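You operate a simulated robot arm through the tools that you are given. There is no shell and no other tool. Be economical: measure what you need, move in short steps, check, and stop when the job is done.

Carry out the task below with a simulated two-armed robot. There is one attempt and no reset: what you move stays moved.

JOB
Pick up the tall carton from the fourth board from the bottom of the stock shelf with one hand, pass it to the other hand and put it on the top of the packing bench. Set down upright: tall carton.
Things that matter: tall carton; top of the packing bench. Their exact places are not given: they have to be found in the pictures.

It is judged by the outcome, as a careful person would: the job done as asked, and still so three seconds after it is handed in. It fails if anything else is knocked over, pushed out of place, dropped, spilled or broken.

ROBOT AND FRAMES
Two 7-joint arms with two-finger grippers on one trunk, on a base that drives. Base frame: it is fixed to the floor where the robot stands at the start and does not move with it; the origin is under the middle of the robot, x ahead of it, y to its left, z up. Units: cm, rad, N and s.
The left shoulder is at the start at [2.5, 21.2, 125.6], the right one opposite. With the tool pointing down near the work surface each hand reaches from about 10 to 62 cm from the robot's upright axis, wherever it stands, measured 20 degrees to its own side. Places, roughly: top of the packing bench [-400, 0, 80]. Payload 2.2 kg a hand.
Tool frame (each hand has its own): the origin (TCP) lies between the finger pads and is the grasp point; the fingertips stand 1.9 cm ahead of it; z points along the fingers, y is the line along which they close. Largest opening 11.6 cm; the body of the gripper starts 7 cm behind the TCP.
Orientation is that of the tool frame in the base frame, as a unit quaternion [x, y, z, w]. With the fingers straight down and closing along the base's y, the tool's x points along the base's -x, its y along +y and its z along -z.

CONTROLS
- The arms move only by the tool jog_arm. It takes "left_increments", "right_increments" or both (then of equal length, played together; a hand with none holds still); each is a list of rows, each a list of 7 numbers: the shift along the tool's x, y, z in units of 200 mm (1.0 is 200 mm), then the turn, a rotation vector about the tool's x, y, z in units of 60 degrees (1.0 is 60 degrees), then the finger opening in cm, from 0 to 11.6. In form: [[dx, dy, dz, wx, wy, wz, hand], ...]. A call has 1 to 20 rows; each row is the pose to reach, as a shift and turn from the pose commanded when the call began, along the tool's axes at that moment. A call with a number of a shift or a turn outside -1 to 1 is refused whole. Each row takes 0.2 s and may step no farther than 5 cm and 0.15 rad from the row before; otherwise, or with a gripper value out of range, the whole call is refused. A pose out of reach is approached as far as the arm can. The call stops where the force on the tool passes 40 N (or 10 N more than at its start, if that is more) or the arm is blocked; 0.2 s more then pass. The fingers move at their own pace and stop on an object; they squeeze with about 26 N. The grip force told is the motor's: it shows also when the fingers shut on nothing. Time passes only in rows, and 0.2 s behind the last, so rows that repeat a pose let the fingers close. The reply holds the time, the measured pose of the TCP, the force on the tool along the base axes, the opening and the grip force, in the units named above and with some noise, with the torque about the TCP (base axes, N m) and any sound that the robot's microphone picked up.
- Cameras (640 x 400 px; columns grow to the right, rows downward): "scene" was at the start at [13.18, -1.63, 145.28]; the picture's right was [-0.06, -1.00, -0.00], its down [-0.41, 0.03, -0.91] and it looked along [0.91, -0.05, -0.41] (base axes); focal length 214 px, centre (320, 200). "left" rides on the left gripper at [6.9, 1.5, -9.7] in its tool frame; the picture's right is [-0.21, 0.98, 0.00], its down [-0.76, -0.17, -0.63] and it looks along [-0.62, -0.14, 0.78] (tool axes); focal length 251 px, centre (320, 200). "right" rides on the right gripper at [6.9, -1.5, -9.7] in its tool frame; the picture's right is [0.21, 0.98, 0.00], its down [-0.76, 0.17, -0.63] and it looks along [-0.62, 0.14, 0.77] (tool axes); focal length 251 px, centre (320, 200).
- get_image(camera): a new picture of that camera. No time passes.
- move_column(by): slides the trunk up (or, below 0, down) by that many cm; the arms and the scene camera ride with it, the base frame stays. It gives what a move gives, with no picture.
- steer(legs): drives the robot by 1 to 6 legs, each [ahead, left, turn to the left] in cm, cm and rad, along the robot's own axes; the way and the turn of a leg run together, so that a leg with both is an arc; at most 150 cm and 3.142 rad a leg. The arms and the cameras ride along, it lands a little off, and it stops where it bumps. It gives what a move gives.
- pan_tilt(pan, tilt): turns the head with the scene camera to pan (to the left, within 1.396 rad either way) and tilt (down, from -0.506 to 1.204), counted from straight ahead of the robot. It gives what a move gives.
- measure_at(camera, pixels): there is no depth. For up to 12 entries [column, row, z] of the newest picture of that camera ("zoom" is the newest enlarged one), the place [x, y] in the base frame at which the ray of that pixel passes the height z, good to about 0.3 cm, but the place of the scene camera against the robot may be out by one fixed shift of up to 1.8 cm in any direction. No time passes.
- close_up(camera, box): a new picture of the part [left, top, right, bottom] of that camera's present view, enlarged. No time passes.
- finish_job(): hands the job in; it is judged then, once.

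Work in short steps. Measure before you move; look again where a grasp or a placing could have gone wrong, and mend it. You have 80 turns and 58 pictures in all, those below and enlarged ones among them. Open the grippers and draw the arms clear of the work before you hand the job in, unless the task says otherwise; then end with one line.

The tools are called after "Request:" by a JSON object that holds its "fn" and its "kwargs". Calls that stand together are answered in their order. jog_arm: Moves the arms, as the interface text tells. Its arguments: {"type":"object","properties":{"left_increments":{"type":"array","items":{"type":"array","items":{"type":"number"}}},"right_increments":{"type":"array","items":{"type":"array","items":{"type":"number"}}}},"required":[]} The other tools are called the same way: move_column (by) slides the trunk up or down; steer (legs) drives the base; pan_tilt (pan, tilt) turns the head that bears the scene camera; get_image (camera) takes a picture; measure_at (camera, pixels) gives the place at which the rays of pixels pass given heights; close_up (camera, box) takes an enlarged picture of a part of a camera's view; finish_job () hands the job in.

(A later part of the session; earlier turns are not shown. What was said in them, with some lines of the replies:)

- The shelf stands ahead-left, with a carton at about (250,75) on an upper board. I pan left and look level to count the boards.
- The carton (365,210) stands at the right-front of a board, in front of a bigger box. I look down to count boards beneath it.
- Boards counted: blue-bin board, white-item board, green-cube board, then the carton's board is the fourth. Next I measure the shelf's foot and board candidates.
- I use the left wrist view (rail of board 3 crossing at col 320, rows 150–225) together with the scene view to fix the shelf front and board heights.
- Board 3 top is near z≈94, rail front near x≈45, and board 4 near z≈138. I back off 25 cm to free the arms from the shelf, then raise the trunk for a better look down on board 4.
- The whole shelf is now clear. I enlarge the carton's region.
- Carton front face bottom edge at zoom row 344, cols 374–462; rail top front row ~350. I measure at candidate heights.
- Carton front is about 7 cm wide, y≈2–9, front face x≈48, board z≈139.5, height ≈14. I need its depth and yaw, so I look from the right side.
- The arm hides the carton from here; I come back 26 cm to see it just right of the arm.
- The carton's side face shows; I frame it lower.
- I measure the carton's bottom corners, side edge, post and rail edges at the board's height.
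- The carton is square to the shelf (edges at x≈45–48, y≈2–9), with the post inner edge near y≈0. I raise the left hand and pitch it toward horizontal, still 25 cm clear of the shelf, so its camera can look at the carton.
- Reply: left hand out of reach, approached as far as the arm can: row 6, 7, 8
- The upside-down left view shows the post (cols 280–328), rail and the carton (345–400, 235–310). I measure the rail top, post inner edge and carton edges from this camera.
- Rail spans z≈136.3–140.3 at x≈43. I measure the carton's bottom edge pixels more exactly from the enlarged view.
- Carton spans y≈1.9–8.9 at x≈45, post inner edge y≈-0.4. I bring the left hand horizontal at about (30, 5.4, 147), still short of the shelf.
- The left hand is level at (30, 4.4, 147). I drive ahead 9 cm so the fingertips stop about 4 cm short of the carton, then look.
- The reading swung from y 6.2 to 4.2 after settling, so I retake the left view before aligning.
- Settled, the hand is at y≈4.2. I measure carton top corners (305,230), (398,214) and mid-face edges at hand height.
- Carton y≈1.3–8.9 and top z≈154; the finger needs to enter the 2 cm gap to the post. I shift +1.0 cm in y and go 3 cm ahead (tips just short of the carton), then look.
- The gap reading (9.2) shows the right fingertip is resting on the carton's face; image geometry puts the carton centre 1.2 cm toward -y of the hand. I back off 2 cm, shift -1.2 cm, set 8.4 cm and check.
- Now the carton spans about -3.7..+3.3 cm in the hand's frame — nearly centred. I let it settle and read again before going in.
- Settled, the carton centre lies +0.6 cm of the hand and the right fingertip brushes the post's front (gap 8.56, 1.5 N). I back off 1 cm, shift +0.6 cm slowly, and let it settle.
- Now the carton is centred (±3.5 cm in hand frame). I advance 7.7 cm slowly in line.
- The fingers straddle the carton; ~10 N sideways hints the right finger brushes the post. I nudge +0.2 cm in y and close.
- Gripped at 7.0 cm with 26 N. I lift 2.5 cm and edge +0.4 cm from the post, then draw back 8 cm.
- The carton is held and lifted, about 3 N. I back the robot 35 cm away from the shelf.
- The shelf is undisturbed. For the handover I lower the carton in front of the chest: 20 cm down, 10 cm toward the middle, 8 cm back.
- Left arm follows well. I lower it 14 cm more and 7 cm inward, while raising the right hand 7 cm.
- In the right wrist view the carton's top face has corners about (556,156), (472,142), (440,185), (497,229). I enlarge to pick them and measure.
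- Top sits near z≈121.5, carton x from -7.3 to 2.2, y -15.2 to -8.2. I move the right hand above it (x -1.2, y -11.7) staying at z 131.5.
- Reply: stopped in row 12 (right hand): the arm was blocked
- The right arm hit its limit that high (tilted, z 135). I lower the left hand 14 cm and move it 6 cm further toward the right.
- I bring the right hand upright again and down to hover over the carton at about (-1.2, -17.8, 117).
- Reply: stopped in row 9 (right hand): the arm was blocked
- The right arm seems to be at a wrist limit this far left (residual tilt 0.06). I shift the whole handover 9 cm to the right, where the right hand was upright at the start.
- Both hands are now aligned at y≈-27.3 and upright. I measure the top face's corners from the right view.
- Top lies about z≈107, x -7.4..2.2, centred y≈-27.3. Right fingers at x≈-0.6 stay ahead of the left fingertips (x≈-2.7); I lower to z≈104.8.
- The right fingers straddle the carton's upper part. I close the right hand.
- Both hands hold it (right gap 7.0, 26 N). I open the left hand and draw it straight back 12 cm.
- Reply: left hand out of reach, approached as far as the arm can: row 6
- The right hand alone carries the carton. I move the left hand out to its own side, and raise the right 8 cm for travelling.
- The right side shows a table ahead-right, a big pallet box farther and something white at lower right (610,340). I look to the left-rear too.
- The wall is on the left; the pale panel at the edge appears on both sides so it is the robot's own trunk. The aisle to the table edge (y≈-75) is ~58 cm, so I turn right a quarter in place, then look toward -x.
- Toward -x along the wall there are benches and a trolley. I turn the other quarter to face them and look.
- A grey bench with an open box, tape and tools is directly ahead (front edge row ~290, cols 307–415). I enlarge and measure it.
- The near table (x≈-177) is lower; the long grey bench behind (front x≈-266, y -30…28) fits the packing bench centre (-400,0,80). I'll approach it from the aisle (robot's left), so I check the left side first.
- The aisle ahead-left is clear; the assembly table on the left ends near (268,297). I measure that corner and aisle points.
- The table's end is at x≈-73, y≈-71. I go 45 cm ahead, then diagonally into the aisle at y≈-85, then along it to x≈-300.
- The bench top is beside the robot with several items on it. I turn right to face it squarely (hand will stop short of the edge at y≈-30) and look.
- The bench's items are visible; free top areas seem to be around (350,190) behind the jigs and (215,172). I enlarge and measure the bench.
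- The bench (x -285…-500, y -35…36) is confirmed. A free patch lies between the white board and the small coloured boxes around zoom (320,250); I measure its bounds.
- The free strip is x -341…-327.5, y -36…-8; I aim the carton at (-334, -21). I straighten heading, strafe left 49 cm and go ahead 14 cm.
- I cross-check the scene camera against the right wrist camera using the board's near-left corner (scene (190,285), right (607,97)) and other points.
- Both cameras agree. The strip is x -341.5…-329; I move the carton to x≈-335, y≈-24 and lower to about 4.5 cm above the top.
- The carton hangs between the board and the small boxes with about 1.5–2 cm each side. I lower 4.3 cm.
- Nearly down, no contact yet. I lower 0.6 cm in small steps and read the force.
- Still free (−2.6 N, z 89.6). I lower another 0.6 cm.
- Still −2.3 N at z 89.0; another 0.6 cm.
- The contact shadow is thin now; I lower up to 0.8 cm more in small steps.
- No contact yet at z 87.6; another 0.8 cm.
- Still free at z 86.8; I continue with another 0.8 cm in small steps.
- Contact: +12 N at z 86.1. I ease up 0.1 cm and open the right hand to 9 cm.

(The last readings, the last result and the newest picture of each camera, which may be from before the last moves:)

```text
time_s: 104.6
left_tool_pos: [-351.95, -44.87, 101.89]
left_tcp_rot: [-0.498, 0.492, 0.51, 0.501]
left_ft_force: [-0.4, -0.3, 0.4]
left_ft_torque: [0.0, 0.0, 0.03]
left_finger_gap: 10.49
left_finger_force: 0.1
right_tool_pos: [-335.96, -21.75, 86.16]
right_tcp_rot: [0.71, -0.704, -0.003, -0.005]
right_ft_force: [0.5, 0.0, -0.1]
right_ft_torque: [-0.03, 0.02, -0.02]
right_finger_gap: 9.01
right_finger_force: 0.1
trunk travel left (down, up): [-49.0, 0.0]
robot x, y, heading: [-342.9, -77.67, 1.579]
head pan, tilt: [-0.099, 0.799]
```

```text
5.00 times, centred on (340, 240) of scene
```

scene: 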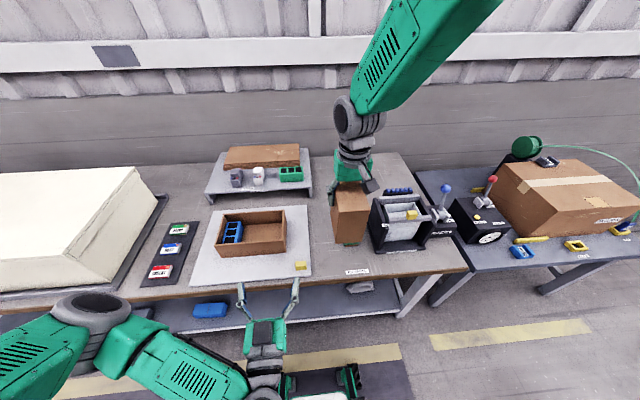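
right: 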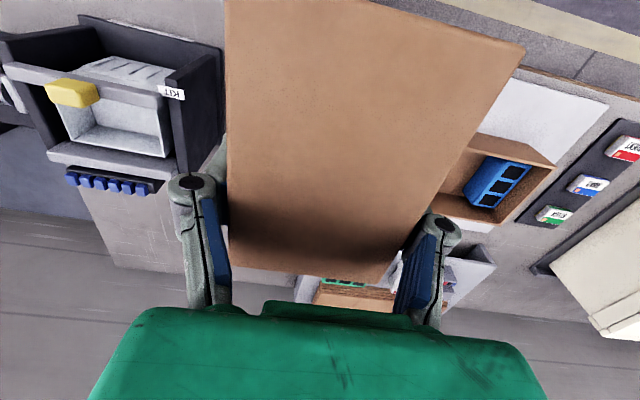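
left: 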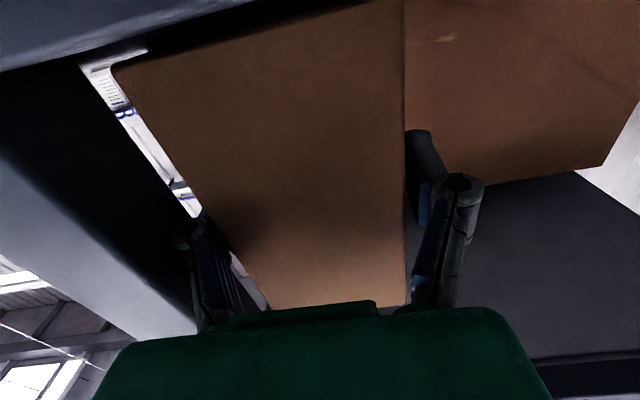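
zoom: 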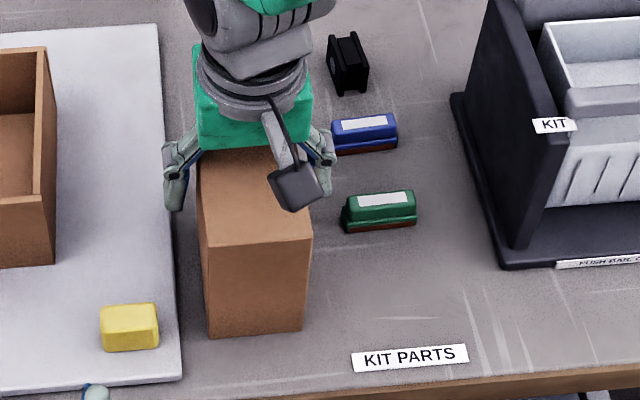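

Released with no force; the carton stands upright. I raise the right hand 18 cm straight up.

Request:
{"fn": "jog_arm", "kwargs": {"right_increments": [[0, 0, -0.04, 0, 0, 0, 9], [0, 0, -0.1, 0, 0, 0, 9], [0, 0, -0.2, 0, 0, 0, 9], [0, 0, -0.3, 0, 0, 0, 9], [0, 0, -0.4, 0, 0, 0, 9], [0, 0, -0.5, 0, 0, 0, 9], [0, 0, -0.6, 0, 0, 0, 9], [0, 0, -0.7, 0, 0, 0, 9], [0, 0, -0.8, 0, 0, 0, 9], [0, 0, -0.9, 0, 0, 0, 9]]}}

Request:
{"fn": "steer", "kwargs": {"legs": [[-25, 0, 0]]}}

Request:
{"fn": "pan_tilt", "kwargs": {"pan": -0.05, "tilt": 0.6}}

Request:
{"fn": "get_image", "kwargs": {"camera": "scene"}}

```text
time_s: 106.8
left_tool_pos: [-351.9, -44.92, 102.01]
left_tcp_rot: [-0.496, 0.492, 0.509, 0.502]
left_ft_force: [-0.1, 0.0, -0.4]
left_ft_torque: [0.0, -0.01, 0.01]
left_finger_gap: 10.49
left_finger_force: 0.0
right_tool_pos: [-335.98, -21.98, 104.28]
right_tcp_rot: [0.71, -0.704, -0.005, -0.006]
right_ft_force: [-0.2, -0.1, 1.1]
right_ft_torque: [0.02, -0.02, 0.02]
right_finger_gap: 9.01
right_finger_force: 0.0
trunk travel left (down, up): [-49.0, 0.0]
robot x, y, heading: [-342.68, -77.92, 1.571]
head pan, tilt: [-0.099, 0.799]
```

```text
time_s: 108.6
left_tool_pos: [-351.94, -69.82, 102.06]
left_tcp_rot: [-0.497, 0.492, 0.509, 0.501]
left_ft_force: [0.2, 0.2, -1.3]
left_ft_torque: [-0.04, -0.02, 0.0]
left_finger_gap: 10.51
left_finger_force: 0.1
right_tool_pos: [-335.87, -46.93, 104.18]
right_tcp_rot: [0.71, -0.705, -0.005, -0.005]
right_ft_force: [0.9, 0.2, 0.2]
right_ft_torque: [0.01, 0.0, 0.0]
right_finger_gap: 8.99
right_finger_force: 0.0
trunk travel left (down, up): [-49.0, 0.0]
robot x, y, heading: [-342.36, -102.78, 1.575]
head pan, tilt: [-0.099, 0.799]
```

```text
time_s: 109.3
left_tool_pos: [-351.62, -70.16, 102.18]
left_tcp_rot: [-0.495, 0.492, 0.509, 0.503]
left_ft_force: [-0.6, -0.1, -0.3]
left_ft_torque: [0.03, -0.06, -0.02]
left_finger_gap: 10.52
left_finger_force: 0.0
right_tool_pos: [-335.94, -47.21, 104.46]
right_tcp_rot: [0.709, -0.705, -0.005, -0.007]
right_ft_force: [-0.2, 0.3, 0.2]
right_ft_torque: [0.01, 0.02, -0.02]
right_finger_gap: 8.99
right_finger_force: 0.0
trunk travel left (down, up): [-49.0, 0.0]
robot x, y, heading: [-342.79, -102.52, 1.574]
head pan, tilt: [-0.051, 0.6]
```

```text
5 pictures are left
```

scene: 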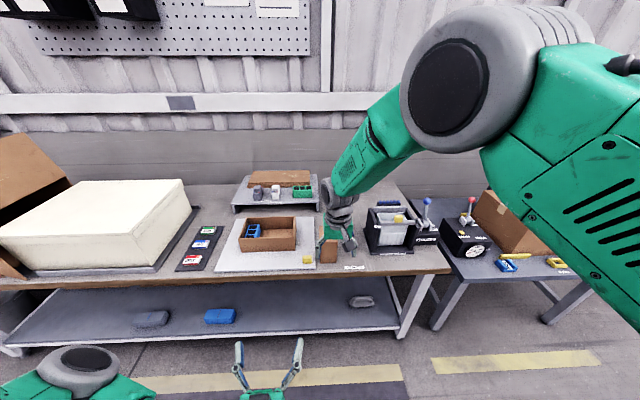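

The carton stands at (329,252) on the bench and both arms are clear of it. One close look to confirm.

Request:
{"fn": "close_up", "kwargs": {"camera": "scene", "box": [280, 190, 400, 280]}}

```text
4.44 times, centred on (340, 235) of scene
```

zoom: 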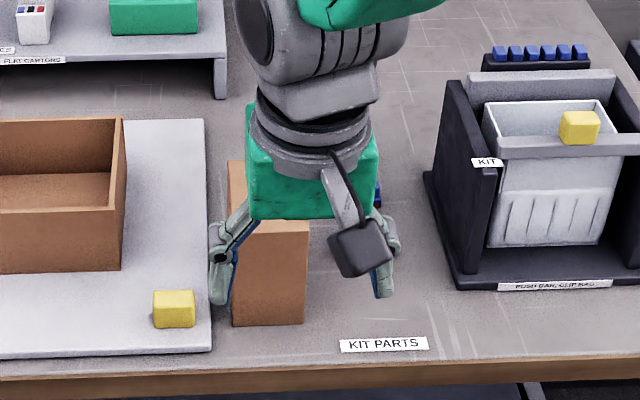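

The carton stands upright with its neighbours untouched, and the grippers are open and clear. I hand the job in.

Request:
{"fn": "finish_job", "kwargs": {}}

```text
The job is handed in.
```

The tall carton was taken from the fourth board with the left hand, passed to the right hand, and set upright on the packing bench top; no other item was seen to move.
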